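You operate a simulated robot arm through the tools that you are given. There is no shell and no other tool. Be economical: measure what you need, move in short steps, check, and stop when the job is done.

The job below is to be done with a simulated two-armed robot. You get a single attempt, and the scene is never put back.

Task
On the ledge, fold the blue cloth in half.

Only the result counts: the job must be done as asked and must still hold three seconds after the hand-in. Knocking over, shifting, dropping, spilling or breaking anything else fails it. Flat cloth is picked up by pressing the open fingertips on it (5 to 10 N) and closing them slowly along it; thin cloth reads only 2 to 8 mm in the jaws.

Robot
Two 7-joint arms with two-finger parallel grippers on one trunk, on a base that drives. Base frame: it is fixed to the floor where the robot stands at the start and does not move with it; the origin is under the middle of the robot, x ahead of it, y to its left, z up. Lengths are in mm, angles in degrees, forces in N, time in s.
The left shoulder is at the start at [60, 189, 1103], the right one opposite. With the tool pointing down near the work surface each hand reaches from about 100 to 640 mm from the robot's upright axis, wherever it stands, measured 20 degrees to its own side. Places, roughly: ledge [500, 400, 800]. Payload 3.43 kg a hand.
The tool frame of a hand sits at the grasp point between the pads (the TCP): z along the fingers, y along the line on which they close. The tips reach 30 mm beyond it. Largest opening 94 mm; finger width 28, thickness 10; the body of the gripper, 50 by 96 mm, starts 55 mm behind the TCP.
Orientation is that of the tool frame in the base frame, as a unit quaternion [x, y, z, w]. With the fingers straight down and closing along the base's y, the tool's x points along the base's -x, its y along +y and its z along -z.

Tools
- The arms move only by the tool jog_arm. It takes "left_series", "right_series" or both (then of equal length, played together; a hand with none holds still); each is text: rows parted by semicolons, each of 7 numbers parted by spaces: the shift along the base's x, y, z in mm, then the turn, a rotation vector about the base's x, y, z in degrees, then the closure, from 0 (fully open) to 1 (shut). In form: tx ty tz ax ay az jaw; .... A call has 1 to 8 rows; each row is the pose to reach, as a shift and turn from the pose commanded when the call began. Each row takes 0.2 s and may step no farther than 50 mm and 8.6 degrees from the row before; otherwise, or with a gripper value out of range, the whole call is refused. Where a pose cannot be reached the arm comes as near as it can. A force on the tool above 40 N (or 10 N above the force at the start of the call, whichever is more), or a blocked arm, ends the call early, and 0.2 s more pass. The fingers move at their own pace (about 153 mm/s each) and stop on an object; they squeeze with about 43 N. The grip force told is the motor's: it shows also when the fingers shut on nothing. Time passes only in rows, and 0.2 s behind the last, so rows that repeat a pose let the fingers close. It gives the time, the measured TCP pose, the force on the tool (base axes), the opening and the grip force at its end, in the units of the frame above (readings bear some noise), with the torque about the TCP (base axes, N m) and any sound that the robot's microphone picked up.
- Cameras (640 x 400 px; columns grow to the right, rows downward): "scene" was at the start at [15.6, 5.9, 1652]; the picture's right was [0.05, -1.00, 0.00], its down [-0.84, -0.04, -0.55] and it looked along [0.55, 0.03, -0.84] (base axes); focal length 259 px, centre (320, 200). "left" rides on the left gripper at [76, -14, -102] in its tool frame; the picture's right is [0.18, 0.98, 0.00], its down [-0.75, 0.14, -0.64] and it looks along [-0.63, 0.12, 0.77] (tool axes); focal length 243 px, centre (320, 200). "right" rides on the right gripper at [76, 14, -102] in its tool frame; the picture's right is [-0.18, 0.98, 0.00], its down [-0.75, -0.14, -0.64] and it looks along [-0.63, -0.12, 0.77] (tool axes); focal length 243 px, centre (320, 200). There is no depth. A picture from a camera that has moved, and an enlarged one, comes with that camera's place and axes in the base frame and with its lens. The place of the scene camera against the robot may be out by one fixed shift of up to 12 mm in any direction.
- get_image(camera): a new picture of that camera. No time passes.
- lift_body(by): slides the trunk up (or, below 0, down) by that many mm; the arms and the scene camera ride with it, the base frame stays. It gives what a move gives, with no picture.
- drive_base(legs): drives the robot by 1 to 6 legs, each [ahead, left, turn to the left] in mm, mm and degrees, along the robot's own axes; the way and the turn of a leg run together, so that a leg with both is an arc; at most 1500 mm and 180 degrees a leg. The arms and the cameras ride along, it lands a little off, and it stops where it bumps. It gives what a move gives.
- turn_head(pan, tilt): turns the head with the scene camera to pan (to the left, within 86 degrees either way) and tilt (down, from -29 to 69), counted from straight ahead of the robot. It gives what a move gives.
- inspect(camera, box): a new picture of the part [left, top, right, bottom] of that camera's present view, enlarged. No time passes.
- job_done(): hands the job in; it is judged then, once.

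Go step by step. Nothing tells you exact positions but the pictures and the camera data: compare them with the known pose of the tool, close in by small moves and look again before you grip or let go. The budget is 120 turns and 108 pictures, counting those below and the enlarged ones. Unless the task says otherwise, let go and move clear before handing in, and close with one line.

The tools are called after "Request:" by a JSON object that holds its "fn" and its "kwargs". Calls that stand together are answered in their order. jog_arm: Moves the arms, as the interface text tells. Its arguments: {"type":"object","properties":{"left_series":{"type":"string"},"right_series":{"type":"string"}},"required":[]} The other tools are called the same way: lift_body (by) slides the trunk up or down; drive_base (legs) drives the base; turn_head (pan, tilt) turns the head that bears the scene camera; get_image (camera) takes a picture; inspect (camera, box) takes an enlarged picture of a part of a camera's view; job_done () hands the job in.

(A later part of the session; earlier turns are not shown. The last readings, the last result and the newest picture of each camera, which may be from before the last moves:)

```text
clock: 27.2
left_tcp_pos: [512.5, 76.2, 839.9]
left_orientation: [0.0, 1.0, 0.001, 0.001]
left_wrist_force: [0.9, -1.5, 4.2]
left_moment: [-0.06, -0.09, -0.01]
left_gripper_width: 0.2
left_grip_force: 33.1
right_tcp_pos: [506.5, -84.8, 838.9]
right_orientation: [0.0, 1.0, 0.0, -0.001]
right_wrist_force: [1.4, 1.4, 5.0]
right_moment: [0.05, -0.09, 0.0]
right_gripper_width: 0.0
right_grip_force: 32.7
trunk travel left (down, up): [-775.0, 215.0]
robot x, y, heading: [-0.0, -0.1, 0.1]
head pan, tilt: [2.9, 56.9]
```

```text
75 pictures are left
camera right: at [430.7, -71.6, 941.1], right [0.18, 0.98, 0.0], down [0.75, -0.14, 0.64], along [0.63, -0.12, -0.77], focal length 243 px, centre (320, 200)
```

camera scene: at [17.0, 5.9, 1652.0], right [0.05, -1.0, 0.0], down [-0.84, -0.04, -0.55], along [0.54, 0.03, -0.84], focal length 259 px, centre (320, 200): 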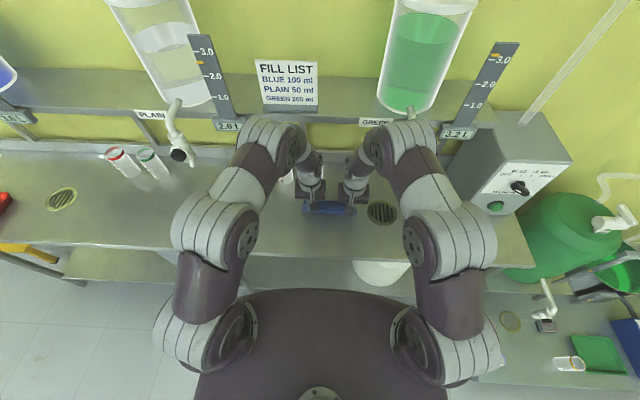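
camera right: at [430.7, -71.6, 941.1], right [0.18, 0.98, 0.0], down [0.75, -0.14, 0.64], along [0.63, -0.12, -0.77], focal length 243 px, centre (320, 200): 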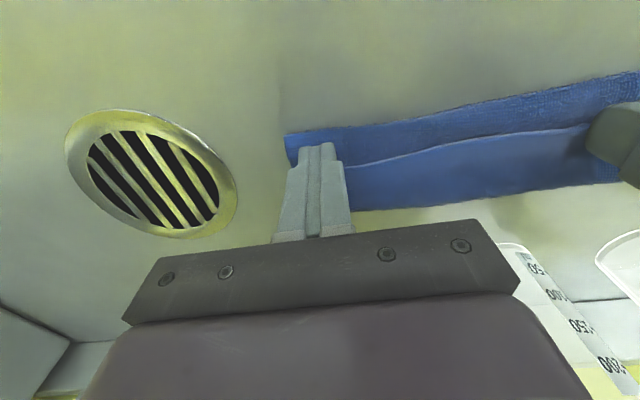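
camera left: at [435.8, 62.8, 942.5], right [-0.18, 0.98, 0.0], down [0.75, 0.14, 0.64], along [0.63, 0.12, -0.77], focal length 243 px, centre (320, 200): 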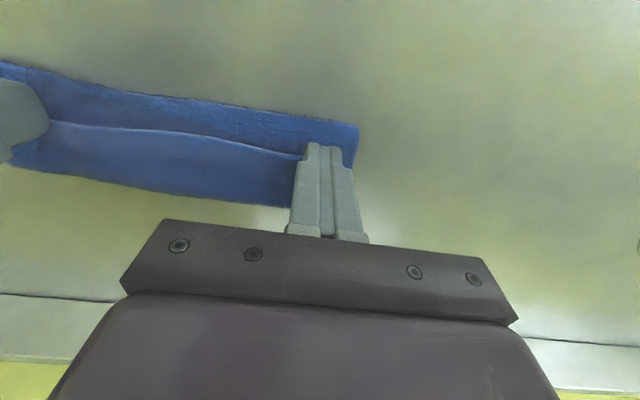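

The whole stack slides on the bench rather than rolling, which is useful to know. I'll drag the stack 35 mm further from the bottles. Then I'll pin it with one hand and unroll the flap with the other.

Request:
{"fn": "jog_arm", "kwargs": {"left_series": "-5 0 0 0 0 0 1;-10 0 0 0 0 0 1;-15 0 0 0 0 0 1;-20 0 0 0 0 0 1;-25 0 0 0 0 0 1;-30 0 0 0 0 0 1;-35 0 0 0 0 0 1;-35 0 12 0 0 0 1", "right_series": "-5 0 0 0 0 0 1;-10 0 0 0 0 0 1;-15 0 0 0 0 0 1;-20 0 0 0 0 0 1;-25 0 0 0 0 0 1;-30 0 0 0 0 0 1;-35 0 0 0 0 0 1;-35 0 12 0 0 0 1"}}

Request:
{"fn": "get_image", "kwargs": {"camera": "left"}}

Request:
{"fn": "get_image", "kwargs": {"camera": "right"}}

Request:
{"fn": "inspect", "kwargs": {"camera": "scene", "box": [250, 160, 410, 260]}}

```text
clock: 29.0
left_tcp_pos: [477.8, 75.3, 850.5]
left_orientation: [0.0, 1.0, 0.0, 0.0]
left_wrist_force: [0.6, 0.3, 0.5]
left_moment: [-0.01, -0.04, 0.02]
left_gripper_width: 0.1
left_grip_force: 33.2
right_tcp_pos: [472.9, -86.1, 848.5]
right_orientation: [-0.001, 1.0, 0.001, 0.0]
right_wrist_force: [0.5, -1.6, -0.3]
right_moment: [0.01, 0.0, -0.03]
right_gripper_width: 0.0
right_grip_force: 33.3
trunk travel left (down, up): [-775.0, 215.0]
robot x, y, heading: [-3.2, -1.5, 0.3]
head pan, tilt: [2.9, 56.9]
```

```text
74 pictures are left
camera left: at [401.3, 62.1, 954.0], right [-0.18, 0.98, 0.0], down [0.75, 0.14, 0.64], along [0.63, 0.12, -0.77], focal length 243 px, centre (320, 200)
```

left: 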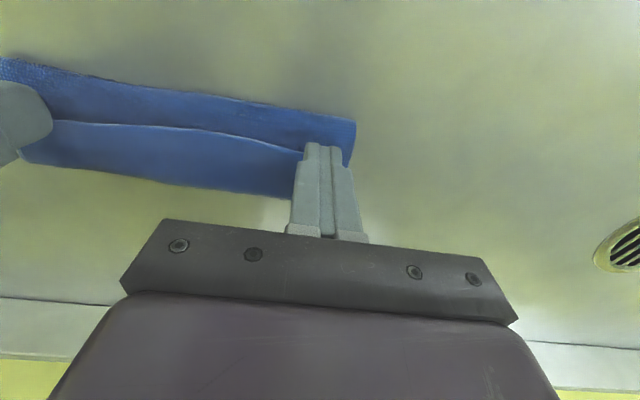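

```text
73 pictures are left
camera right: at [397.4, -71.7, 951.7], right [0.18, 0.98, 0.0], down [0.75, -0.14, 0.64], along [0.63, -0.12, -0.77], focal length 243 px, centre (320, 200)
```

right: 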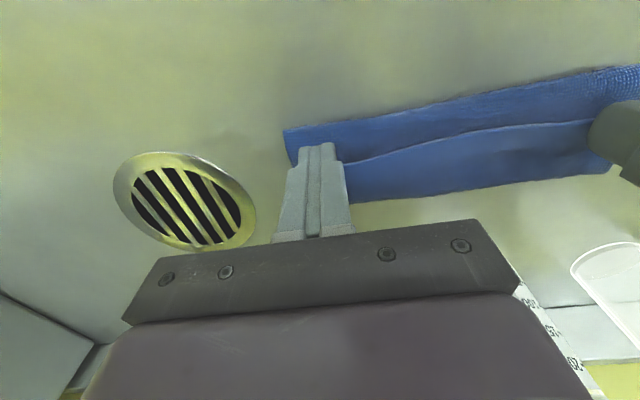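

```text
4.00 times, centred on (330, 210) of scene
camera zoom: at [15.2, 5.8, 1651.9], right [0.05, -1.0, 0.0], down [-0.84, -0.04, -0.55], along [0.55, 0.03, -0.84], focal length 1035 px, centre (280, 160)
```

zoom: 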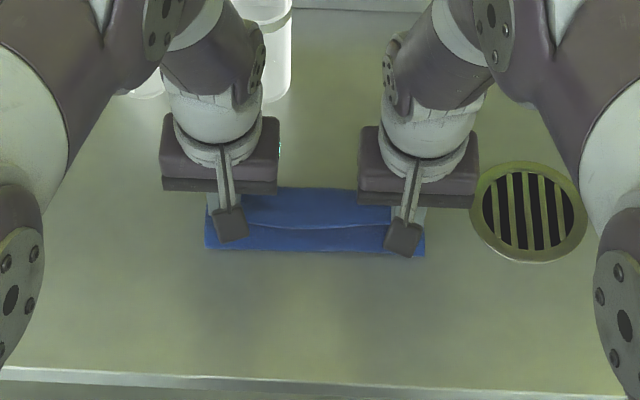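

The stack slid cleanly; the fold is at x≈458 and the flap edge at ≈485–490. I'll pin the middle with the right hand, and set the left hand, tilted, on the flap near its left corner to drag it open.

Request:
{"fn": "jog_arm", "kwargs": {"left_series": "8 5 10 0 0 0 1;23 5 10 0 -8.5 0 1;23 5 10 0 -17 0 1;23 5 4 0 -17 0 1;23 5 -1 0 -17 0 1;23 5 -1 0 -17 0 1", "right_series": "0 15 8 0 0 0 1;-2 40 8 0 0 0 1;-2 56 8 0 0 0 1;-2 56 0 0 0 0 1;-2 56 -9 0 0 0 1;-2 56 -12 0 0 0 1"}}

Request:
{"fn": "get_image", "kwargs": {"camera": "left"}}

Request:
{"fn": "get_image", "kwargs": {"camera": "right"}}

```text
clock: 30.4
left_tcp_pos: [499.9, 81.8, 851.9]
left_orientation: [0.0, 0.989, -0.001, 0.148]
left_wrist_force: [0.2, -1.0, -0.4]
left_moment: [0.01, 0.01, 0.02]
left_gripper_width: 0.1
left_grip_force: 32.8
right_tcp_pos: [472.0, -31.4, 839.1]
right_orientation: [0.0, 1.0, -0.001, 0.001]
right_wrist_force: [-0.1, 0.1, 6.2]
right_moment: [0.03, 0.02, 0.01]
right_gripper_width: 0.2
right_grip_force: 33.2
trunk travel left (down, up): [-775.0, 215.0]
robot x, y, heading: [-0.0, -0.3, -0.1]
head pan, tilt: [2.9, 56.9]
```

```text
71 pictures are left
camera left: at [398.4, 67.6, 927.9], right [-0.18, 0.98, -0.05], down [0.53, 0.14, 0.83], along [0.83, 0.12, -0.55], focal length 243 px, centre (320, 200)
```

left: 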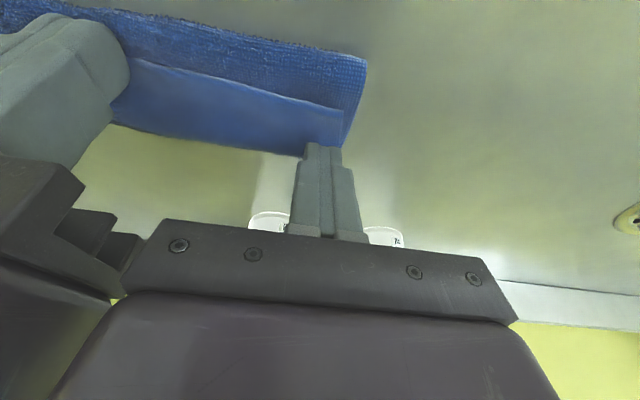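

```text
70 pictures are left
camera right: at [395.3, -17.3, 941.8], right [0.18, 0.98, 0.0], down [0.75, -0.14, 0.64], along [0.63, -0.12, -0.77], focal length 243 px, centre (320, 200)
```

right: 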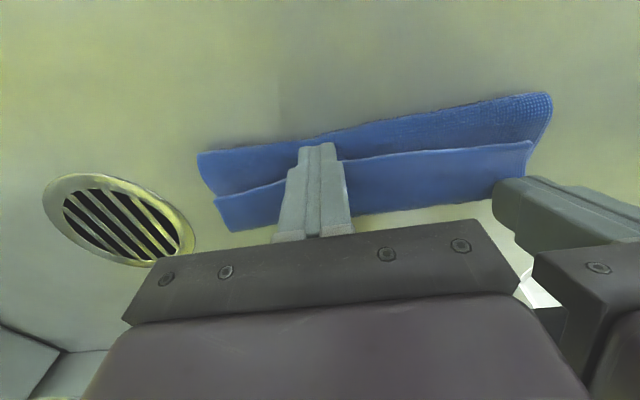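

The view is clear: the flap edge is at x≈484 on the left, with my left tip just inside it. I'll press lightly.

Request:
{"fn": "jog_arm", "kwargs": {"left_series": "-3 0 -4 0 0 0 1;-3 0 -8 0 0 0 1;-3 0 -9 0 0 0 1", "right_series": "0 0 0 0 0 0 1;0 0 -1 0 0 0 1;0 0 -1.5 0 0 0 1"}}

```text
clock: 31.2
left_tcp_pos: [496.8, 81.7, 842.6]
left_orientation: [-0.001, 0.989, 0.0, 0.148]
left_wrist_force: [0.4, 0.3, 1.8]
left_moment: [-0.02, -0.03, 0.0]
left_gripper_width: 0.0
left_grip_force: 33.4
right_tcp_pos: [471.3, -30.3, 837.0]
right_orientation: [0.0, 1.0, 0.0, 0.001]
right_wrist_force: [-0.1, -0.3, 12.9]
right_moment: [0.06, -0.04, 0.02]
right_gripper_width: 0.0
right_grip_force: 33.0
trunk travel left (down, up): [-775.0, 215.0]
robot x, y, heading: [-1.4, -0.3, -0.0]
head pan, tilt: [2.9, 56.9]
```

Left presses 2 N and right pins with 13 N. I'll press the left a touch more and drag it +x by 30 mm.

Request:
{"fn": "jog_arm", "kwargs": {"left_series": "0 0 -1 0 0 0 1;5 0 -1 0 0 0 1;10 0 -1 0 0 0 1;15 0 -1 0 0 0 1;20 0 -1 0 0 0 1;25 0 -1 0 0 0 1;30 0 -1 0 0 0 1"}}

Request:
{"fn": "get_image", "kwargs": {"camera": "left"}}

Request:
{"fn": "get_image", "kwargs": {"camera": "right"}}

```text
clock: 32.8
left_tcp_pos: [526.6, 81.4, 842.0]
left_orientation: [0.0, 0.989, 0.001, 0.148]
left_wrist_force: [-0.8, -1.3, 2.1]
left_moment: [-0.07, 0.05, 0.02]
left_gripper_width: 0.0
left_grip_force: 32.9
right_tcp_pos: [471.7, -31.4, 837.7]
right_orientation: [0.0, 1.0, 0.0, 0.001]
right_wrist_force: [1.0, 2.0, 10.5]
right_moment: [0.06, -0.12, 0.0]
right_gripper_width: 0.0
right_grip_force: 32.3
trunk travel left (down, up): [-775.0, 215.0]
robot x, y, heading: [-1.5, -1.2, -0.1]
head pan, tilt: [2.9, 56.9]
```

```text
69 pictures are left
camera left: at [423.9, 67.8, 917.9], right [-0.18, 0.98, -0.05], down [0.53, 0.14, 0.83], along [0.83, 0.12, -0.55], focal length 243 px, centre (320, 200)
```

left: 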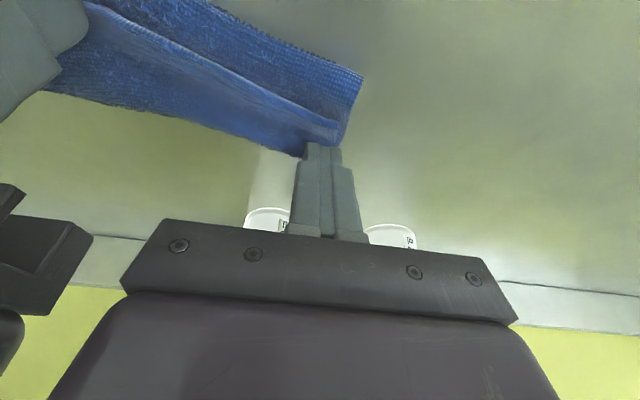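

```text
68 pictures are left
camera right: at [395.3, -17.4, 940.2], right [0.18, 0.98, 0.0], down [0.75, -0.14, 0.64], along [0.63, -0.12, -0.77], focal length 243 px, centre (320, 200)
```

right: 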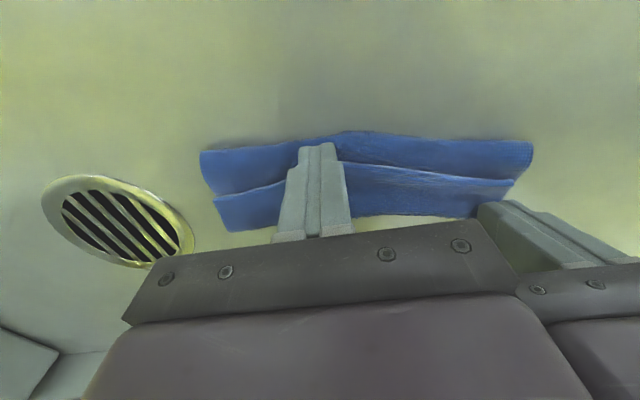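

The high cloth-to-cloth friction shifted the left side of the stack instead of unrolling it. I'll drag it back straight, lift off and look. Then I'll grip the flap edge itself and roll it over by turning the wrists.

Request:
{"fn": "jog_arm", "kwargs": {"left_series": "-5 0 -0.5 0 0 0 1;-11 0 -0.5 0 0 0 1;-17 0 -0.5 0 0 0 1;-22 0 -0.5 0 0 0 1;-26 0 -0.5 0 0 0 1;-26 0 8 0 0 0 1;-36 8 30 0 0 0 0.7;-46 8 40 0 0 0 0.7", "right_series": "0 0 0 0 0 0 1;0 0 0 0 0 0 1;0 0 0 0 0 0 1;0 0 0 0 0 0 1;0 0 0 0 0 0 1;0 0 8 0 0 0 1;0 -20 30 0 0 0 0.7;-20 -50 40 0 0 0 0.7"}}

Request:
{"fn": "inspect", "kwargs": {"camera": "scene", "box": [250, 160, 410, 260]}}

Request:
{"fn": "get_image", "kwargs": {"camera": "left"}}

Request:
{"fn": "get_image", "kwargs": {"camera": "right"}}

```text
clock: 34.6
left_tcp_pos: [480.6, 88.1, 880.7]
left_orientation: [0.0, 0.989, 0.001, 0.148]
left_wrist_force: [-0.2, 0.5, 0.4]
left_moment: [0.0, -0.03, -0.02]
left_gripper_width: 28.3
left_grip_force: 0.0
right_tcp_pos: [450.6, -81.4, 879.2]
right_orientation: [0.0, 1.0, 0.0, 0.0]
right_wrist_force: [-1.2, -0.7, 0.2]
right_moment: [0.02, -0.04, -0.01]
right_gripper_width: 28.2
right_grip_force: 0.2
trunk travel left (down, up): [-775.0, 215.0]
robot x, y, heading: [1.0, -1.4, -0.0]
head pan, tilt: [2.9, 56.9]
```

```text
4.00 times, centred on (330, 210) of scene
camera zoom: at [13.9, 4.5, 1652.0], right [0.05, -1.0, 0.0], down [-0.84, -0.04, -0.55], along [0.55, 0.03, -0.84], focal length 1035 px, centre (280, 160)
```

zoom: 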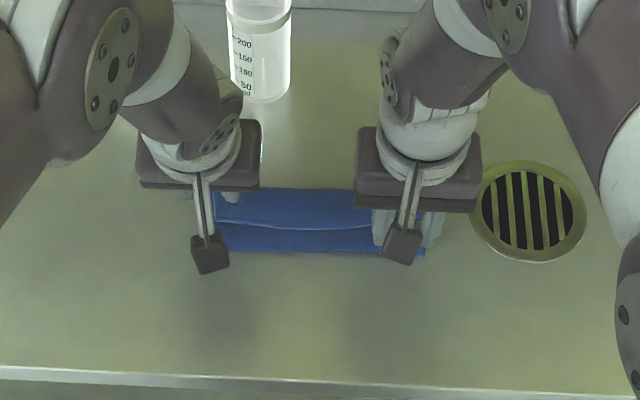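

```text
66 pictures are left
camera left: at [378.1, 74.9, 957.7], right [-0.18, 0.98, -0.05], down [0.53, 0.14, 0.83], along [0.83, 0.12, -0.55], focal length 243 px, centre (320, 200)
```

left: 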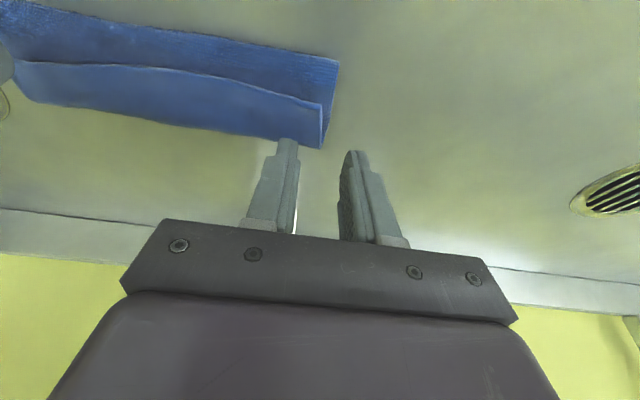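

```text
65 pictures are left
camera right: at [374.2, -68.3, 982.6], right [0.18, 0.98, 0.0], down [0.75, -0.14, 0.64], along [0.63, -0.12, -0.77], focal length 243 px, centre (320, 200)
```

right: 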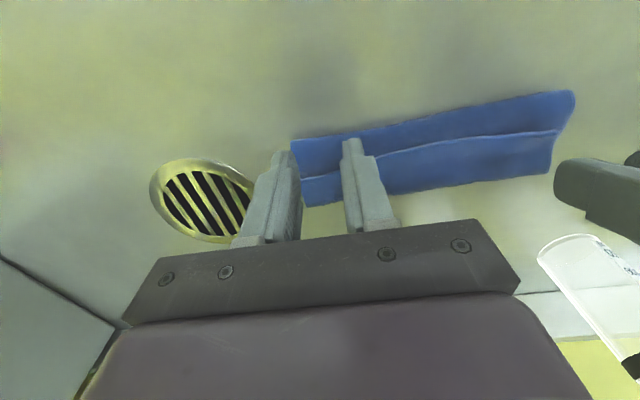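

The stack is straight again: fold at x≈456, flap corners at [481, 91] and [490, −105]. I'll tilt both hands 40° (fingertips leaning toward +x) and hover just inside the flap corners.

Request:
{"fn": "jog_arm", "kwargs": {"left_series": "0 -5 0 0 0 0 0.7;0 -10 0 0 -6 0 0.7;0 -15 0 0 -12 0 0.7;0 -22 0 0 -18 0 0.7;0 -22 -10 0 -23 0 0.7;0 -22 -22 0 -23 0 0.7;0 -22 -28 0 -23 0 0.7", "right_series": "10 0 0 0 -8 0 0.7;20 0 0 0 -16 0 0.7;30 1 0 0 -24 0 0.7;39 1 0 0 -32 0 0.7;39 1 -10 0 -40 0 0.7;39 1 -22 0 -40 0 0.7;39 1 -27 0 -40 0 0.7"}}

Request:
{"fn": "get_image", "kwargs": {"camera": "left"}}

Request:
{"fn": "get_image", "kwargs": {"camera": "right"}}

```text
clock: 36.2
left_tcp_pos: [483.2, 66.9, 853.0]
left_orientation: [0.0, 0.939, 0.0, 0.343]
left_wrist_force: [-1.0, 0.5, -0.9]
left_moment: [-0.01, 0.01, 0.02]
left_gripper_width: 28.3
left_grip_force: 0.0
left hand out of reach, approached as far as the arm can: row 4
right_tcp_pos: [489.7, -78.0, 849.1]
right_orientation: [0.0, 0.94, 0.0, 0.342]
right_wrist_force: [-0.1, 0.1, 0.6]
right_moment: [-0.02, 0.0, -0.01]
right_gripper_width: 28.1
right_grip_force: 0.1
right hand out of reach, approached as far as the arm can: row 4, 5
trunk travel left (down, up): [-775.0, 215.0]
robot x, y, heading: [0.5, -1.4, -0.0]
head pan, tilt: [2.9, 56.9]
```

```text
64 pictures are left
camera left: at [358.1, 53.0, 882.4], right [-0.14, 0.98, -0.12], down [0.16, 0.14, 0.98], along [0.98, 0.12, -0.18], focal length 243 px, centre (320, 200)
```

left: 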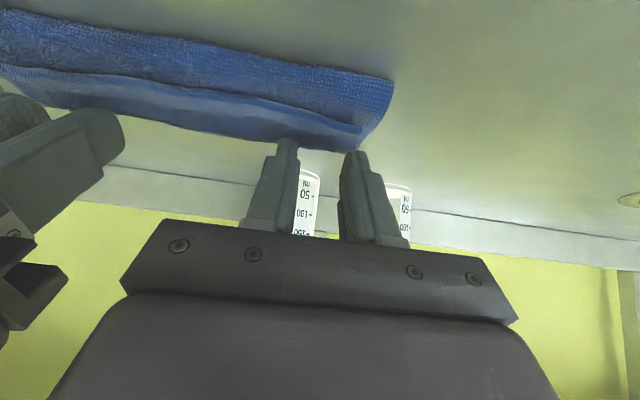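

```text
63 pictures are left
camera right: at [366.2, -64.2, 879.4], right [0.14, 0.98, 0.12], down [0.16, -0.14, 0.98], along [0.98, -0.12, -0.18], focal length 243 px, centre (320, 200)
```

right: 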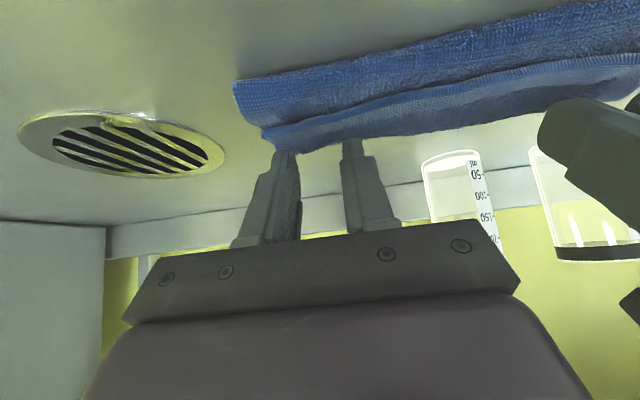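

Both hands are tilted and hover just above the flap corners. I'll press gently.

Request:
{"fn": "jog_arm", "kwargs": {"left_series": "-2 0 -5 0 0 0 0.7;-2 0 -9 0 0 0 0.7;-2 0 -10 0 0 0 0.7", "right_series": "0 -1 -3 0 0 0 0.7;0 -1 -6 0 0 0 0.7;0 -1 -7 0 0 0 0.7"}}

```text
clock: 37.0
left_tcp_pos: [479.8, 67.7, 843.2]
left_orientation: [0.001, 0.94, -0.001, 0.342]
left_wrist_force: [0.4, -0.2, 0.2]
left_moment: [-0.02, 0.0, 0.0]
left_gripper_width: 28.5
left_grip_force: 0.8
right_tcp_pos: [489.8, -79.3, 842.1]
right_orientation: [0.0, 0.94, 0.0, 0.342]
right_wrist_force: [0.3, 1.2, 2.4]
right_moment: [0.06, -0.01, 0.01]
right_gripper_width: 28.3
right_grip_force: 0.6
trunk travel left (down, up): [-775.0, 215.0]
robot x, y, heading: [3.2, 2.2, -0.1]
head pan, tilt: [2.9, 56.9]
```

Request:
{"fn": "jog_arm", "kwargs": {"left_series": "0 0 -2 0 0 0 0.7;0 0 -3 0 0 0 0.7;0 0 -3 0 0 0 0.7", "right_series": "0 0 -1 0 0 0 0.7;0 0 -1.5 0 0 0 0.7;0 0 -1.5 0 0 0 0.7"}}

```text
clock: 37.8
left_tcp_pos: [479.5, 66.6, 840.5]
left_orientation: [-0.001, 0.939, 0.0, 0.343]
left_wrist_force: [0.3, -3.5, 5.8]
left_moment: [-0.06, -0.02, -0.02]
left_gripper_width: 28.4
left_grip_force: 0.1
right_tcp_pos: [489.8, -80.6, 841.0]
right_orientation: [0.0, 0.939, 0.001, 0.343]
right_wrist_force: [-0.1, 2.8, 3.6]
right_moment: [0.07, -0.06, 0.02]
right_gripper_width: 28.5
right_grip_force: 0.4
trunk travel left (down, up): [-775.0, 215.0]
robot x, y, heading: [1.6, -0.7, -0.3]
head pan, tilt: [2.9, 56.9]
```

Contact is 4–6 N. I'll close slowly.

Request:
{"fn": "jog_arm", "kwargs": {"left_series": "0 0 0 0 0 0 0.74;0 0 0 0 0 0 0.78;0 0 0 0 0 0 0.82;0 -1 0 0 0 0 0.86;0 -1 0 0 0 0 0.90;0 -1 0 0 0 0 0.95;0 -1 0 0 0 0 1;0 -1 0 0 0 0 1", "right_series": "0 0 -0.6 0 0 0 0.74;0 0 -0.6 0 0 0 0.78;0 0 -0.6 0 0 0 0.82;0 1 -0.6 0 0 0 0.86;0 1 -0.6 0 0 0 0.90;0 1 -0.6 0 0 0 0.95;0 1 -0.6 0 0 0 1;0 1 -0.6 0 0 0 1"}}

Request:
{"fn": "get_image", "kwargs": {"camera": "left"}}

Request:
{"fn": "get_image", "kwargs": {"camera": "right"}}

```text
clock: 39.6
left_tcp_pos: [480.1, 65.6, 838.6]
left_orientation: [0.0, 0.939, 0.0, 0.343]
left_wrist_force: [0.9, -4.7, 8.4]
left_moment: [-0.16, -0.13, -0.04]
left_gripper_width: 3.1
left_grip_force: 37.5
right_tcp_pos: [489.1, -79.5, 840.3]
right_orientation: [-0.001, 0.939, 0.0, 0.343]
right_wrist_force: [-1.1, 5.7, 4.3]
right_moment: [0.18, -0.05, 0.06]
right_gripper_width: 3.9
right_grip_force: 38.5
trunk travel left (down, up): [-775.0, 215.0]
robot x, y, heading: [-0.9, 1.3, -0.2]
head pan, tilt: [2.9, 56.9]
```

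```text
62 pictures are left
camera left: at [355.7, 52.7, 869.1], right [-0.14, 0.98, -0.12], down [0.16, 0.14, 0.98], along [0.98, 0.12, -0.18], focal length 243 px, centre (320, 200)
```

left: 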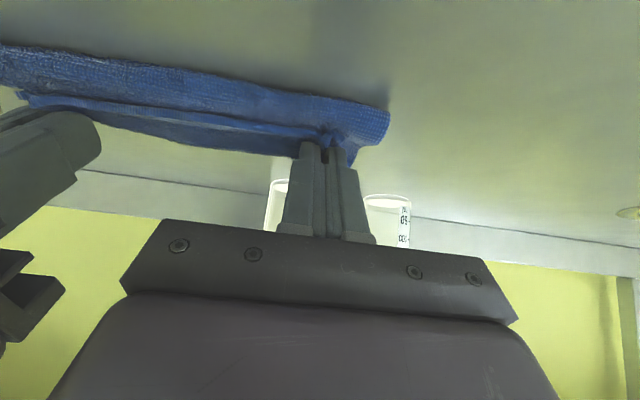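

```text
61 pictures are left
camera right: at [365.2, -65.6, 870.6], right [0.14, 0.98, 0.12], down [0.16, -0.14, 0.98], along [0.98, -0.12, -0.18], focal length 243 px, centre (320, 200)
```

right: 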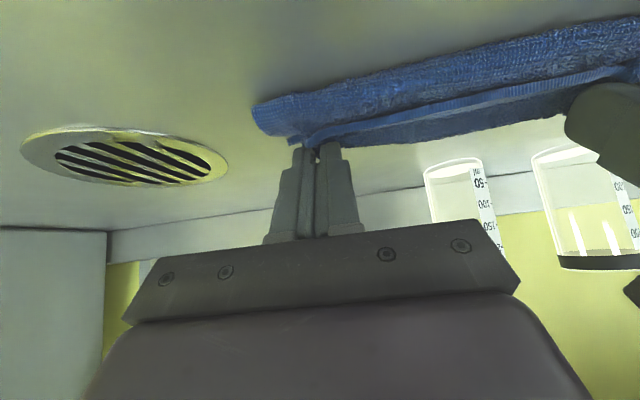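

Both hands hold only the flap (3–4 mm). I'll lift while turning the wrists upright, then check.

Request:
{"fn": "jog_arm", "kwargs": {"left_series": "0 -1 10 0 3 0 1;2 -1 20 0 10 0 1;5 -1 30 0 17 0 1;8 -1 39 0 24 0 1;12 -1 47 0 31 0 1;16 -1 55 0 38 0 1;19 -1 61 0 40 0 1;19 -1 61 0 40 0 1", "right_series": "0 1 10 0 3 0 1;2 1 20 0 10 0 1;4 1 30 0 17 0 1;6 1 39 0 24 0 1;9 1 47 0 31 0 1;12 1 55 0 38 0 1;15 1 61 0 40 0 1;15 1 61 0 40 0 1"}}

Request:
{"fn": "get_image", "kwargs": {"camera": "left"}}

Request:
{"fn": "get_image", "kwargs": {"camera": "right"}}

Request:
{"fn": "inspect", "kwargs": {"camera": "scene", "box": [250, 160, 410, 260]}}

```text
clock: 41.4
left_tcp_pos: [498.0, 64.6, 898.3]
left_orientation: [0.0, 1.0, 0.0, -0.001]
left_wrist_force: [0.2, -0.4, -0.3]
left_moment: [0.05, -0.01, -0.03]
left_gripper_width: 2.9
left_grip_force: 38.1
left hand out of reach, approached as far as the arm can: row 5
right_tcp_pos: [506.0, -78.7, 899.6]
right_orientation: [0.0, 1.0, 0.0, -0.001]
right_wrist_force: [-0.4, -0.2, 0.5]
right_moment: [0.0, -0.01, 0.06]
right_gripper_width: 1.5
right_grip_force: 36.4
right hand out of reach, approached as far as the arm can: row 5
trunk travel left (down, up): [-775.0, 215.0]
robot x, y, heading: [-2.7, 1.4, 0.0]
head pan, tilt: [2.9, 56.9]
```

```text
60 pictures are left
camera left: at [422.5, 51.3, 1002.3], right [-0.18, 0.98, 0.0], down [0.76, 0.14, 0.64], along [0.63, 0.12, -0.77], focal length 243 px, centre (320, 200)
```

left: 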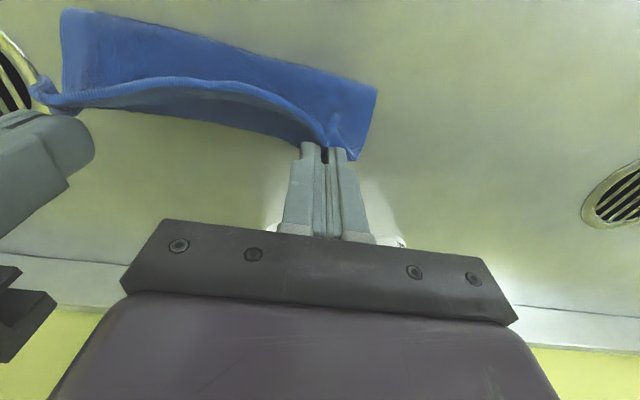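

```text
59 pictures are left
camera right: at [430.3, -65.0, 1003.3], right [0.18, 0.98, 0.0], down [0.76, -0.14, 0.64], along [0.63, -0.12, -0.77], focal length 243 px, centre (320, 200)
```

right: 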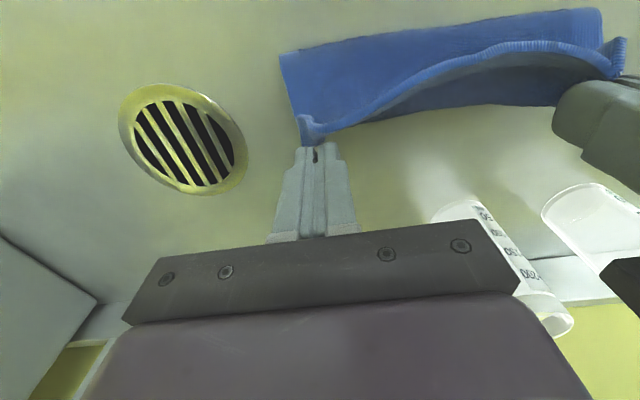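

```text
4.00 times, centred on (330, 210) of scene
camera zoom: at [15.6, 5.8, 1652.0], right [0.05, -1.0, 0.0], down [-0.84, -0.04, -0.55], along [0.55, 0.03, -0.84], focal length 1035 px, centre (280, 160)
```

zoom: 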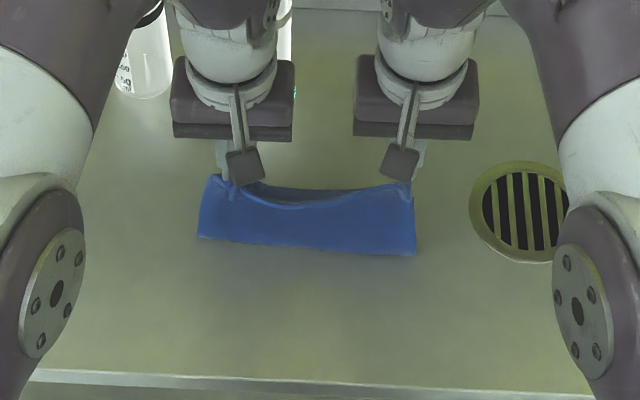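

The edge now stands up in both hands as a wall, which is what I wanted. I'll lay it over onto the far edge (x≈526), turning a further 14° while lowering.

Request:
{"fn": "jog_arm", "kwargs": {"left_series": "12 0 -6 0 4 0 1;22 0 -13 0 8 0 1;31 0 -22 0 12 0 1;38 0 -32 0 14 0 1;43 0 -42 0 14 0 1;45 0 -50 0 14 0 1;45 0 -55 0 14 0 1;45 0 -55 0 14 0 1", "right_series": "10 0 -6 0 4 0 1;18 0 -13 0 8 0 1;25 0 -22 0 12 0 1;31 0 -32 0 14 0 1;35 0 -42 0 14 0 1;37 0 -50 0 14 0 1;38 0 -55 0 14 0 1;38 0 -55 0 14 0 1"}}

Request:
{"fn": "get_image", "kwargs": {"camera": "left"}}

Request:
{"fn": "get_image", "kwargs": {"camera": "right"}}

Request:
{"fn": "inspect", "kwargs": {"camera": "scene", "box": [250, 160, 410, 260]}}

```text
clock: 43.2
left_tcp_pos: [522.3, 70.8, 848.3]
left_orientation: [0.0, 0.993, -0.001, -0.121]
left_wrist_force: [-0.6, -1.8, 0.3]
left_moment: [0.0, -0.02, -0.02]
left_gripper_width: 2.8
left_grip_force: 37.1
left hand out of reach, approached as far as the arm can: row 4, 5, 6, 7, 8
right_tcp_pos: [523.9, -82.4, 849.4]
right_orientation: [-0.001, 0.993, -0.001, -0.122]
right_wrist_force: [-0.6, 1.3, -0.1]
right_moment: [0.01, -0.05, -0.06]
right_gripper_width: 2.1
right_grip_force: 36.9
right hand out of reach, approached as far as the arm can: row 4, 5, 6, 7, 8
trunk travel left (down, up): [-775.0, 215.0]
robot x, y, heading: [0.5, 0.5, 0.1]
head pan, tilt: [2.9, 56.9]
```

```text
57 pictures are left
camera left: at [473.2, 56.7, 967.4], right [-0.18, 0.98, 0.04], down [0.89, 0.14, 0.44], along [0.43, 0.12, -0.9], focal length 243 px, centre (320, 200)
```

left: 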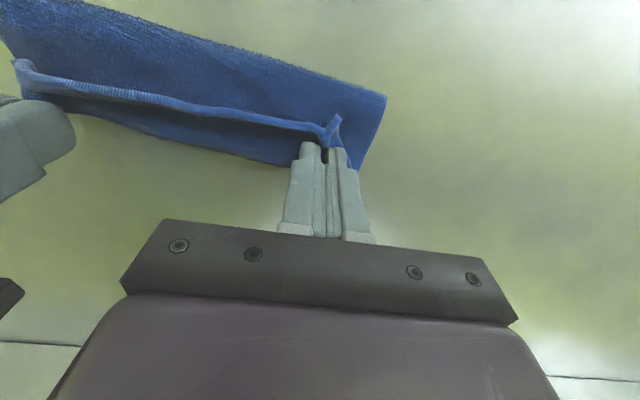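

```text
56 pictures are left
camera right: at [475.4, -68.2, 967.1], right [0.18, 0.98, -0.04], down [0.89, -0.14, 0.44], along [0.43, -0.12, -0.9], focal length 243 px, centre (320, 200)
```

right: 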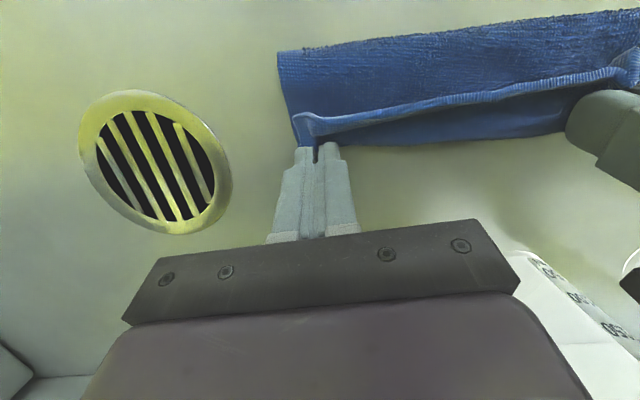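

```text
4.00 times, centred on (330, 210) of scene
camera zoom: at [16.1, 5.7, 1652.0], right [0.05, -1.0, 0.0], down [-0.84, -0.04, -0.55], along [0.54, 0.03, -0.84], focal length 1035 px, centre (280, 160)
```

zoom: 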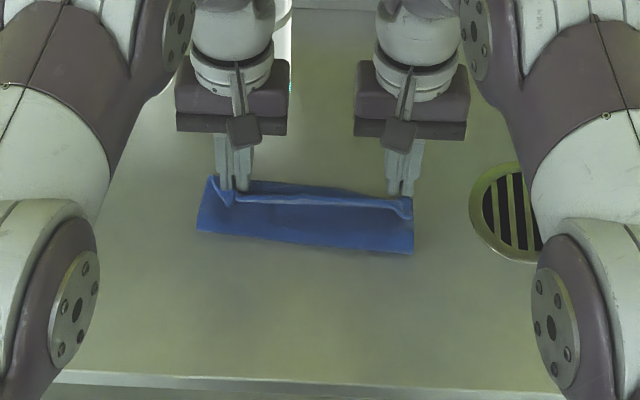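

Reach limits me at this tilt (hands stopped at x≈523). I'll turn back upright, where the reach is longer, and see where the hands settle.

Request:
{"fn": "jog_arm", "kwargs": {"left_series": "0 0 0 0 -7 0 1;0 0 0 0 -14 0 1;0 0 0 0 -14 0 1", "right_series": "0 0 0 0 -7 0 1;0 0 0 0 -14 0 1;0 0 0 0 -14 0 1"}}

```text
clock: 44.0
left_tcp_pos: [522.6, 70.8, 847.9]
left_orientation: [0.0, 1.0, 0.0, 0.001]
left_wrist_force: [-0.1, -1.0, 1.1]
left_moment: [-0.02, 0.02, -0.01]
left_gripper_width: 3.1
left_grip_force: 37.4
right_tcp_pos: [523.9, -82.4, 848.9]
right_orientation: [0.0, 1.0, 0.0, 0.0]
right_wrist_force: [0.4, 0.7, 0.0]
right_moment: [-0.02, -0.02, 0.0]
right_gripper_width: 1.8
right_grip_force: 36.3
trunk travel left (down, up): [-775.0, 215.0]
robot x, y, heading: [1.7, 0.3, 0.0]
head pan, tilt: [2.9, 56.9]
```

Upright again, so I'll move forward to x≈540, lower, release gently and rise.

Request:
{"fn": "jog_arm", "kwargs": {"left_series": "9 -3 0 0 0 0 1;17 -5 -3 0 0 0 1;17 -5 -8 0 0 0 1;17 -5 -8 0 0 0 0.92;17 -5 -8 0 0 0 0.85;17 -5 -8 0 0 0 0.8;17 -5 10 0 0 0 0.8;17 -5 40 0 0 0 0.8", "right_series": "9 2 0 0 0 0 1;16 3 -3 0 0 0 1;16 3 -9 0 0 0 1;16 3 -9 0 0 0 0.92;16 3 -9 0 0 0 0.85;16 3 -9 0 0 0 0.8;16 3 10 0 0 0 0.8;16 3 40 0 0 0 0.8"}}

Request:
{"fn": "get_image", "kwargs": {"camera": "left"}}

Request:
{"fn": "get_image", "kwargs": {"camera": "right"}}

Request:
{"fn": "inspect", "kwargs": {"camera": "scene", "box": [270, 170, 390, 245]}}

```text
clock: 45.8
left_tcp_pos: [538.3, 66.3, 887.7]
left_orientation: [0.001, 1.0, 0.0, 0.0]
left_wrist_force: [0.4, -0.6, 0.4]
left_moment: [-0.01, -0.03, 0.01]
left_gripper_width: 18.7
left_grip_force: 0.0
right_tcp_pos: [538.7, -79.2, 888.3]
right_orientation: [0.0, 1.0, 0.0, 0.0]
right_wrist_force: [0.0, -0.3, 0.5]
right_moment: [0.01, -0.06, -0.02]
right_gripper_width: 18.7
right_grip_force: 0.0
trunk travel left (down, up): [-775.0, 215.0]
robot x, y, heading: [0.2, -2.1, -0.1]
head pan, tilt: [2.9, 56.9]
```

```text
54 pictures are left
camera left: at [461.9, 52.9, 990.5], right [-0.18, 0.98, 0.0], down [0.75, 0.14, 0.64], along [0.63, 0.12, -0.77], focal length 243 px, centre (320, 200)
```

left: 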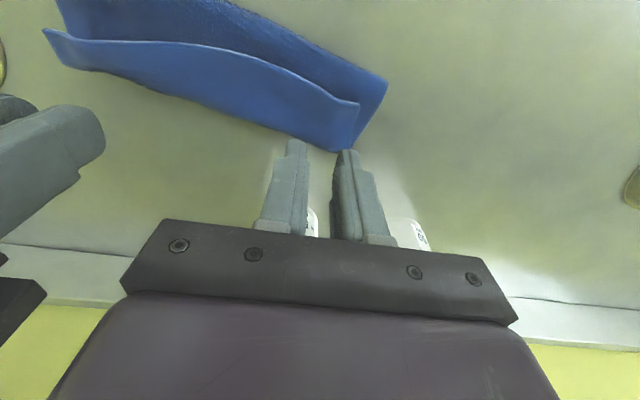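

```text
53 pictures are left
camera right: at [463.3, -64.3, 990.9], right [0.18, 0.98, 0.0], down [0.75, -0.14, 0.64], along [0.63, -0.12, -0.77], focal length 243 px, centre (320, 200)
```

right: 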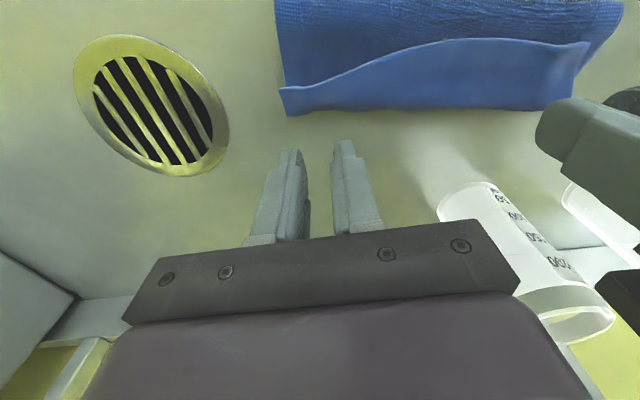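

```text
5.33 times, centred on (330, 208) of scene
camera zoom: at [13.9, 5.9, 1651.9], right [0.05, -1.0, 0.0], down [-0.84, -0.04, -0.55], along [0.55, 0.03, -0.84], focal length 1380 px, centre (267, 160)
```

zoom: 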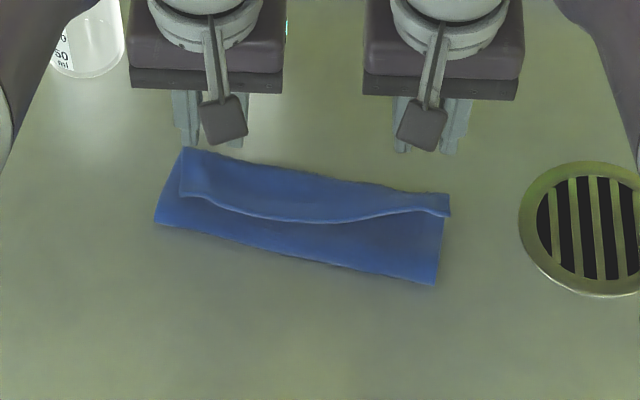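

The flap curled back because I laid it with slack, and the left side also slid forward. First I'll straighten the stack by pinning the right side and dragging the left side back about 34 mm.

Request:
{"fn": "jog_arm", "kwargs": {"left_series": "-9 5 0 0 0 0 1;-27 14 0 0 0 0 1;-27 14 -20 0 0 0 1;-27 14 -38 0 0 0 1;-27 14 -45 0 0 0 1;-27 14 -47 0 0 0 1", "right_series": "-20 -2 0 0 0 0 1;-54 -5 0 0 0 0 1;-54 -5 -20 0 0 0 1;-54 -5 -38 0 0 0 1;-54 -5 -46 0 0 0 1;-54 -5 -50 0 0 0 1"}}

Request:
{"fn": "get_image", "kwargs": {"camera": "left"}}

```text
clock: 47.2
left_tcp_pos: [514.1, 80.4, 842.2]
left_orientation: [0.0, 1.0, 0.0, 0.0]
left_wrist_force: [0.7, 0.6, 1.3]
left_moment: [0.02, -0.03, -0.02]
left_gripper_width: 0.0
left_grip_force: 33.3
right_tcp_pos: [485.8, -84.1, 838.8]
right_orientation: [0.0, 1.0, 0.0, -0.001]
right_wrist_force: [0.4, -0.4, 0.0]
right_moment: [-0.01, -0.04, -0.01]
right_gripper_width: 0.0
right_grip_force: 32.8
trunk travel left (down, up): [-775.0, 215.0]
robot x, y, heading: [4.6, 1.2, -0.1]
head pan, tilt: [2.9, 56.9]
```

```text
51 pictures are left
camera left: at [438.0, 67.0, 945.7], right [-0.18, 0.98, 0.0], down [0.75, 0.14, 0.64], along [0.63, 0.12, -0.77], focal length 243 px, centre (320, 200)
```

left: 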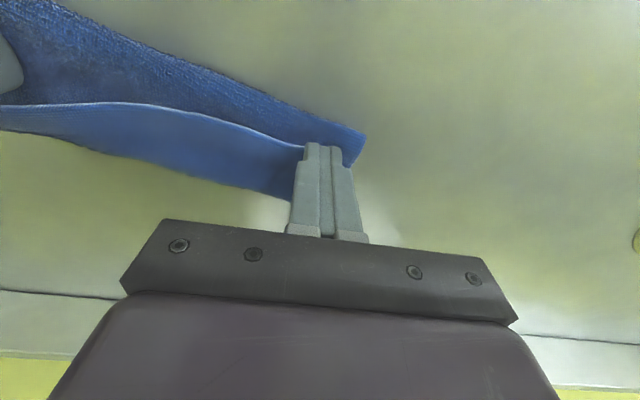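

I'll press both down a little more and drag the left back.

Request:
{"fn": "jog_arm", "kwargs": {"left_series": "0 0 -3 0 0 0 1;-6 0 -3.5 0 0 0 1;-12 0 -3.5 0 0 0 1;-18 0 -3.5 0 0 0 1;-24 0 -3.5 0 0 0 1;-30 0 -3.5 0 0 0 1;-35 0 -3.5 0 0 0 1;-35 0 6 0 0 0 1", "right_series": "0 0 -4 0 0 0 1;0 0 -4.5 0 0 0 1;0 0 -4.5 0 0 0 1;0 0 -4.5 0 0 0 1;0 0 -4.5 0 0 0 1;0 0 -4.5 0 0 0 1;0 0 -4.5 0 0 0 1;0 0 6 0 0 0 1"}}

Request:
{"fn": "get_image", "kwargs": {"camera": "left"}}

Request:
{"fn": "inspect", "kwargs": {"camera": "scene", "box": [270, 170, 390, 245]}}

```text
clock: 49.0
left_tcp_pos: [477.9, 78.2, 848.0]
left_orientation: [0.0, 1.0, 0.0, 0.0]
left_wrist_force: [-0.6, -0.3, 0.3]
left_moment: [0.0, 0.02, -0.01]
left_gripper_width: 0.0
left_grip_force: 32.9
right_tcp_pos: [482.7, -83.5, 842.0]
right_orientation: [0.0, 1.0, 0.0, -0.003]
right_wrist_force: [-0.1, 0.6, 0.5]
right_moment: [0.0, 0.02, -0.01]
right_gripper_width: 0.0
right_grip_force: 32.9
trunk travel left (down, up): [-775.0, 215.0]
robot x, y, heading: [-1.0, 0.6, 0.1]
head pan, tilt: [2.9, 56.9]
```

```text
50 pictures are left
camera left: at [401.7, 66.0, 951.4], right [-0.18, 0.98, 0.0], down [0.75, 0.14, 0.64], along [0.63, 0.12, -0.77], focal length 243 px, centre (320, 200)
```

left: 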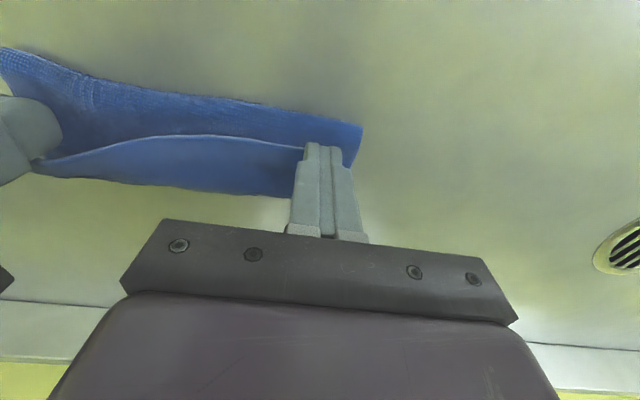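

```text
5.33 times, centred on (330, 208) of scene
camera zoom: at [15.6, 5.7, 1651.7], right [0.05, -1.0, 0.0], down [-0.84, -0.04, -0.55], along [0.55, 0.03, -0.84], focal length 1380 px, centre (267, 160)
```

zoom: 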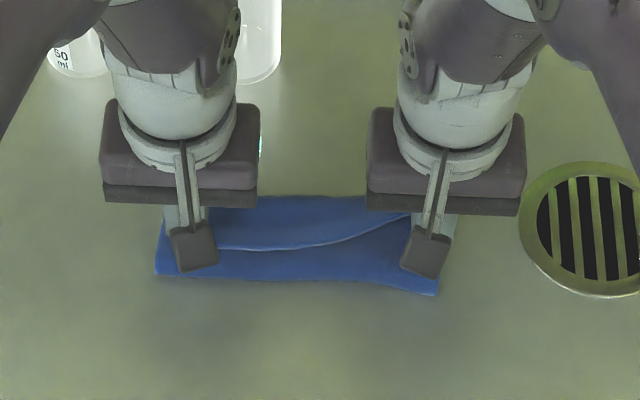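

Nearly straight. I'll lift the hands to see all the corners.

Request:
{"fn": "jog_arm", "kwargs": {"left_series": "0 0 15 0 0 0 1;-15 15 30 0 0 0 0.7;-25 45 40 0 0 0 0.7", "right_series": "0 0 15 0 0 0 1;-15 -15 30 0 0 0 0.7;-25 -45 40 0 0 0 0.7"}}

Request:
{"fn": "get_image", "kwargs": {"camera": "left"}}

Request:
{"fn": "get_image", "kwargs": {"camera": "right"}}

```text
clock: 49.8
left_tcp_pos: [451.4, 127.2, 888.1]
left_orientation: [0.0, 1.0, 0.0, 0.0]
left_wrist_force: [0.6, -1.0, 0.0]
left_moment: [-0.02, -0.01, -0.01]
left_gripper_width: 28.3
left_grip_force: 0.1
right_tcp_pos: [460.3, -127.4, 883.0]
right_orientation: [0.001, 1.0, 0.0, 0.0]
right_wrist_force: [0.3, -0.1, -0.1]
right_moment: [0.01, 0.02, 0.02]
right_gripper_width: 28.3
right_grip_force: 0.0
trunk travel left (down, up): [-775.0, 215.0]
robot x, y, heading: [-3.5, 0.8, -0.2]
head pan, tilt: [2.9, 56.9]
```

```text
48 pictures are left
camera left: at [375.2, 113.3, 990.8], right [-0.18, 0.98, 0.0], down [0.75, 0.14, 0.64], along [0.63, 0.12, -0.77], focal length 243 px, centre (320, 200)
```

left: 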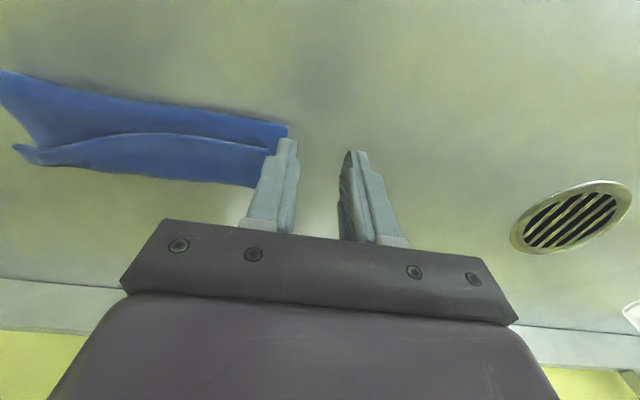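

```text
47 pictures are left
camera right: at [384.4, -113.6, 985.3], right [0.18, 0.98, 0.0], down [0.75, -0.14, 0.64], along [0.63, -0.12, -0.77], focal length 243 px, centre (320, 200)
```

right: 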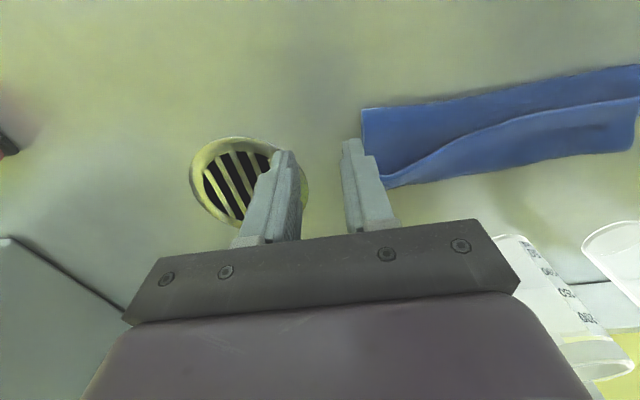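

The right side's flap has mostly unrolled (edge at x≈515), while the left flap edge is at ≈481. I'll regrip both flap corners with tilted hands. This time I'll pull the top sheet taut toward +x before laying it down.

Request:
{"fn": "jog_arm", "kwargs": {"left_series": "6 -12 0 0 -8 0 0.7;12 -24 0 0 -16 0 0.7;18 -36 -5 0 -24 0 0.7;24 -48 -10 0 -32 0 0.7;30 -61 -20 0 -40 0 0.7;30 -61 -30 0 -40 0 0.7;30 -61 -38 0 -40 0 0.7", "right_series": "10 13 0 0 -8 0 0.7;20 26 0 0 -16 0 0.7;30 39 -5 0 -24 0 0.7;42 52 -10 0 -32 0 0.7;53 65 -20 0 -40 0 0.7;53 65 -28 0 -40 0 0.7;53 65 -33 0 -40 0 0.7"}}

Request:
{"fn": "get_image", "kwargs": {"camera": "left"}}

Request:
{"fn": "get_image", "kwargs": {"camera": "right"}}

```text
clock: 51.4
left_tcp_pos: [481.7, 64.7, 850.3]
left_orientation: [0.0, 0.94, 0.0, 0.342]
left_wrist_force: [-0.2, -1.2, 0.8]
left_moment: [0.02, -0.01, -0.01]
left_gripper_width: 28.1
left_grip_force: 0.0
left hand out of reach, approached as far as the arm can: row 4
right_tcp_pos: [514.8, -62.4, 852.8]
right_orientation: [0.0, 0.94, 0.0, 0.342]
right_wrist_force: [-1.1, 1.2, 0.1]
right_moment: [-0.01, -0.02, -0.01]
right_gripper_width: 28.2
right_grip_force: 0.1
right hand out of reach, approached as far as the arm can: row 4, 5
trunk travel left (down, up): [-775.0, 215.0]
robot x, y, heading: [2.7, -1.0, -0.0]
head pan, tilt: [2.9, 56.9]
```

```text
46 pictures are left
camera left: at [357.1, 50.6, 879.7], right [-0.14, 0.98, -0.12], down [0.16, 0.14, 0.98], along [0.98, 0.12, -0.18], focal length 243 px, centre (320, 200)
```

left: 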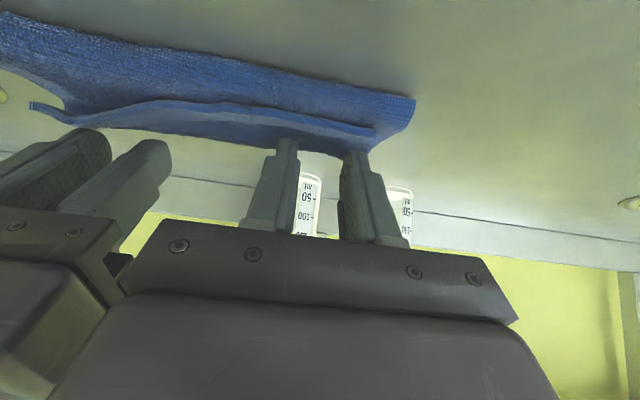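

```text
45 pictures are left
camera right: at [390.1, -49.0, 881.2], right [0.14, 0.98, 0.12], down [0.16, -0.14, 0.98], along [0.98, -0.12, -0.18], focal length 243 px, centre (320, 200)
```

right: 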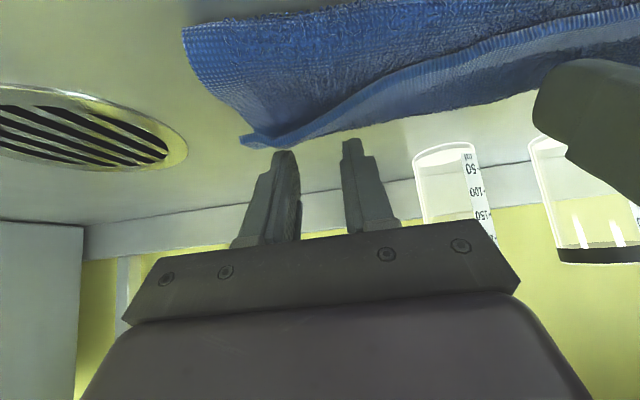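

The right corner is actually nearer y −110, so I'll shift the right hand outward 22 mm and then lower both to contact.

Request:
{"fn": "jog_arm", "kwargs": {"left_series": "-1 0 -4 0 0 0 0.7;-1 0 -7 0 0 0 0.7;-1 0 -9 0 0 0 0.7;-1 0 -10 0 0 0 0.7", "right_series": "0 -11 0 0 0 0 0.7;0 -22 -3 0 0 0 0.7;0 -22 -8 0 0 0 0.7;0 -22 -12 0 0 0 0.7"}}

Request:
{"fn": "get_image", "kwargs": {"camera": "right"}}

```text
clock: 52.4
left_tcp_pos: [480.8, 63.9, 839.8]
left_orientation: [0.0, 0.94, 0.0, 0.342]
left_wrist_force: [1.0, 0.7, 5.3]
left_moment: [0.06, -0.06, 0.03]
left_gripper_width: 28.3
left_grip_force: 0.0
right_tcp_pos: [511.6, -85.1, 840.4]
right_orientation: [0.0, 0.94, 0.0, 0.342]
right_wrist_force: [0.9, 0.7, 0.3]
right_moment: [0.02, 0.0, -0.06]
right_gripper_width: 28.2
right_grip_force: 0.1
trunk travel left (down, up): [-775.0, 215.0]
robot x, y, heading: [-0.5, -0.9, 0.1]
head pan, tilt: [2.9, 56.9]
```

```text
44 pictures are left
camera right: at [389.3, -71.2, 869.5], right [0.14, 0.98, 0.12], down [0.16, -0.14, 0.98], along [0.98, -0.12, -0.18], focal length 243 px, centre (320, 200)
```

right: 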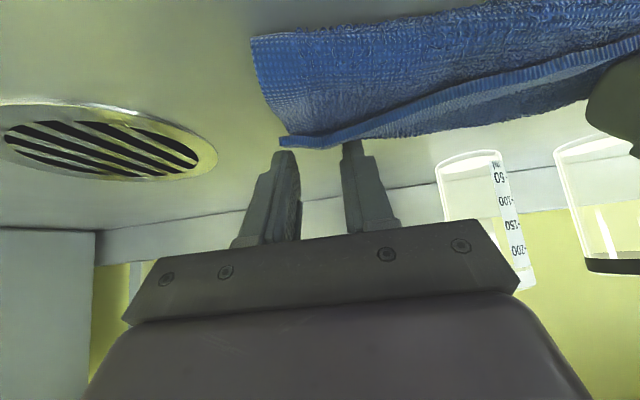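

The fingers straddle the right corner well. I'll press the right to contact, then close both.

Request:
{"fn": "jog_arm", "kwargs": {"right_series": "2 2 -2 0 0 0 0.7;2 2 -4 0 0 0 0.7;2 2 -5 0 0 0 0.7"}}

```text
clock: 53.2
left_tcp_pos: [480.2, 63.2, 839.9]
left_orientation: [0.0, 0.939, 0.0, 0.343]
left_wrist_force: [0.8, -0.2, 7.2]
left_moment: [0.0, -0.11, -0.01]
left_gripper_width: 28.3
left_grip_force: 0.0
right_tcp_pos: [516.9, -82.3, 834.6]
right_orientation: [-0.001, 0.94, 0.001, 0.342]
right_wrist_force: [-0.4, -0.2, -0.5]
right_moment: [0.01, -0.01, -0.04]
right_gripper_width: 28.1
right_grip_force: 0.0
trunk travel left (down, up): [-775.0, 215.0]
robot x, y, heading: [0.3, -0.0, -0.1]
head pan, tilt: [2.9, 56.9]
```

Request:
{"fn": "jog_arm", "kwargs": {"right_series": "-1 0 -1 0 0 0 0.7;-1 0 -2 0 0 0 0.7;-1 0 -2.5 0 0 0 0.7;-1 0 -2.5 0 0 0 0.7"}}

Request:
{"fn": "get_image", "kwargs": {"camera": "right"}}

```text
clock: 54.2
left_tcp_pos: [479.2, 64.2, 840.4]
left_orientation: [0.0, 0.94, 0.0, 0.342]
left_wrist_force: [1.4, 0.6, 7.2]
left_moment: [0.03, -0.11, 0.0]
left_gripper_width: 28.0
left_grip_force: 0.0
right_tcp_pos: [515.7, -82.1, 831.4]
right_orientation: [0.0, 0.94, 0.0, 0.342]
right_wrist_force: [-0.1, 0.7, -0.2]
right_moment: [0.03, 0.0, -0.01]
right_gripper_width: 28.4
right_grip_force: 0.2
trunk travel left (down, up): [-775.0, 215.0]
robot x, y, heading: [3.9, 2.0, -0.0]
head pan, tilt: [2.9, 56.9]
```

```text
43 pictures are left
camera right: at [390.7, -69.4, 862.0], right [0.14, 0.98, 0.12], down [0.16, -0.14, 0.98], along [0.98, -0.12, -0.18], focal length 243 px, centre (320, 200)
```

right: 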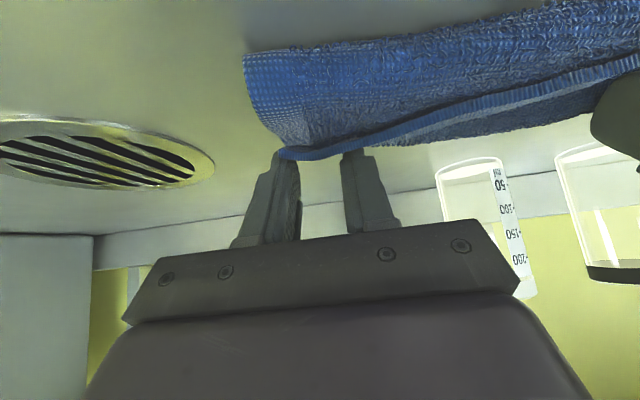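

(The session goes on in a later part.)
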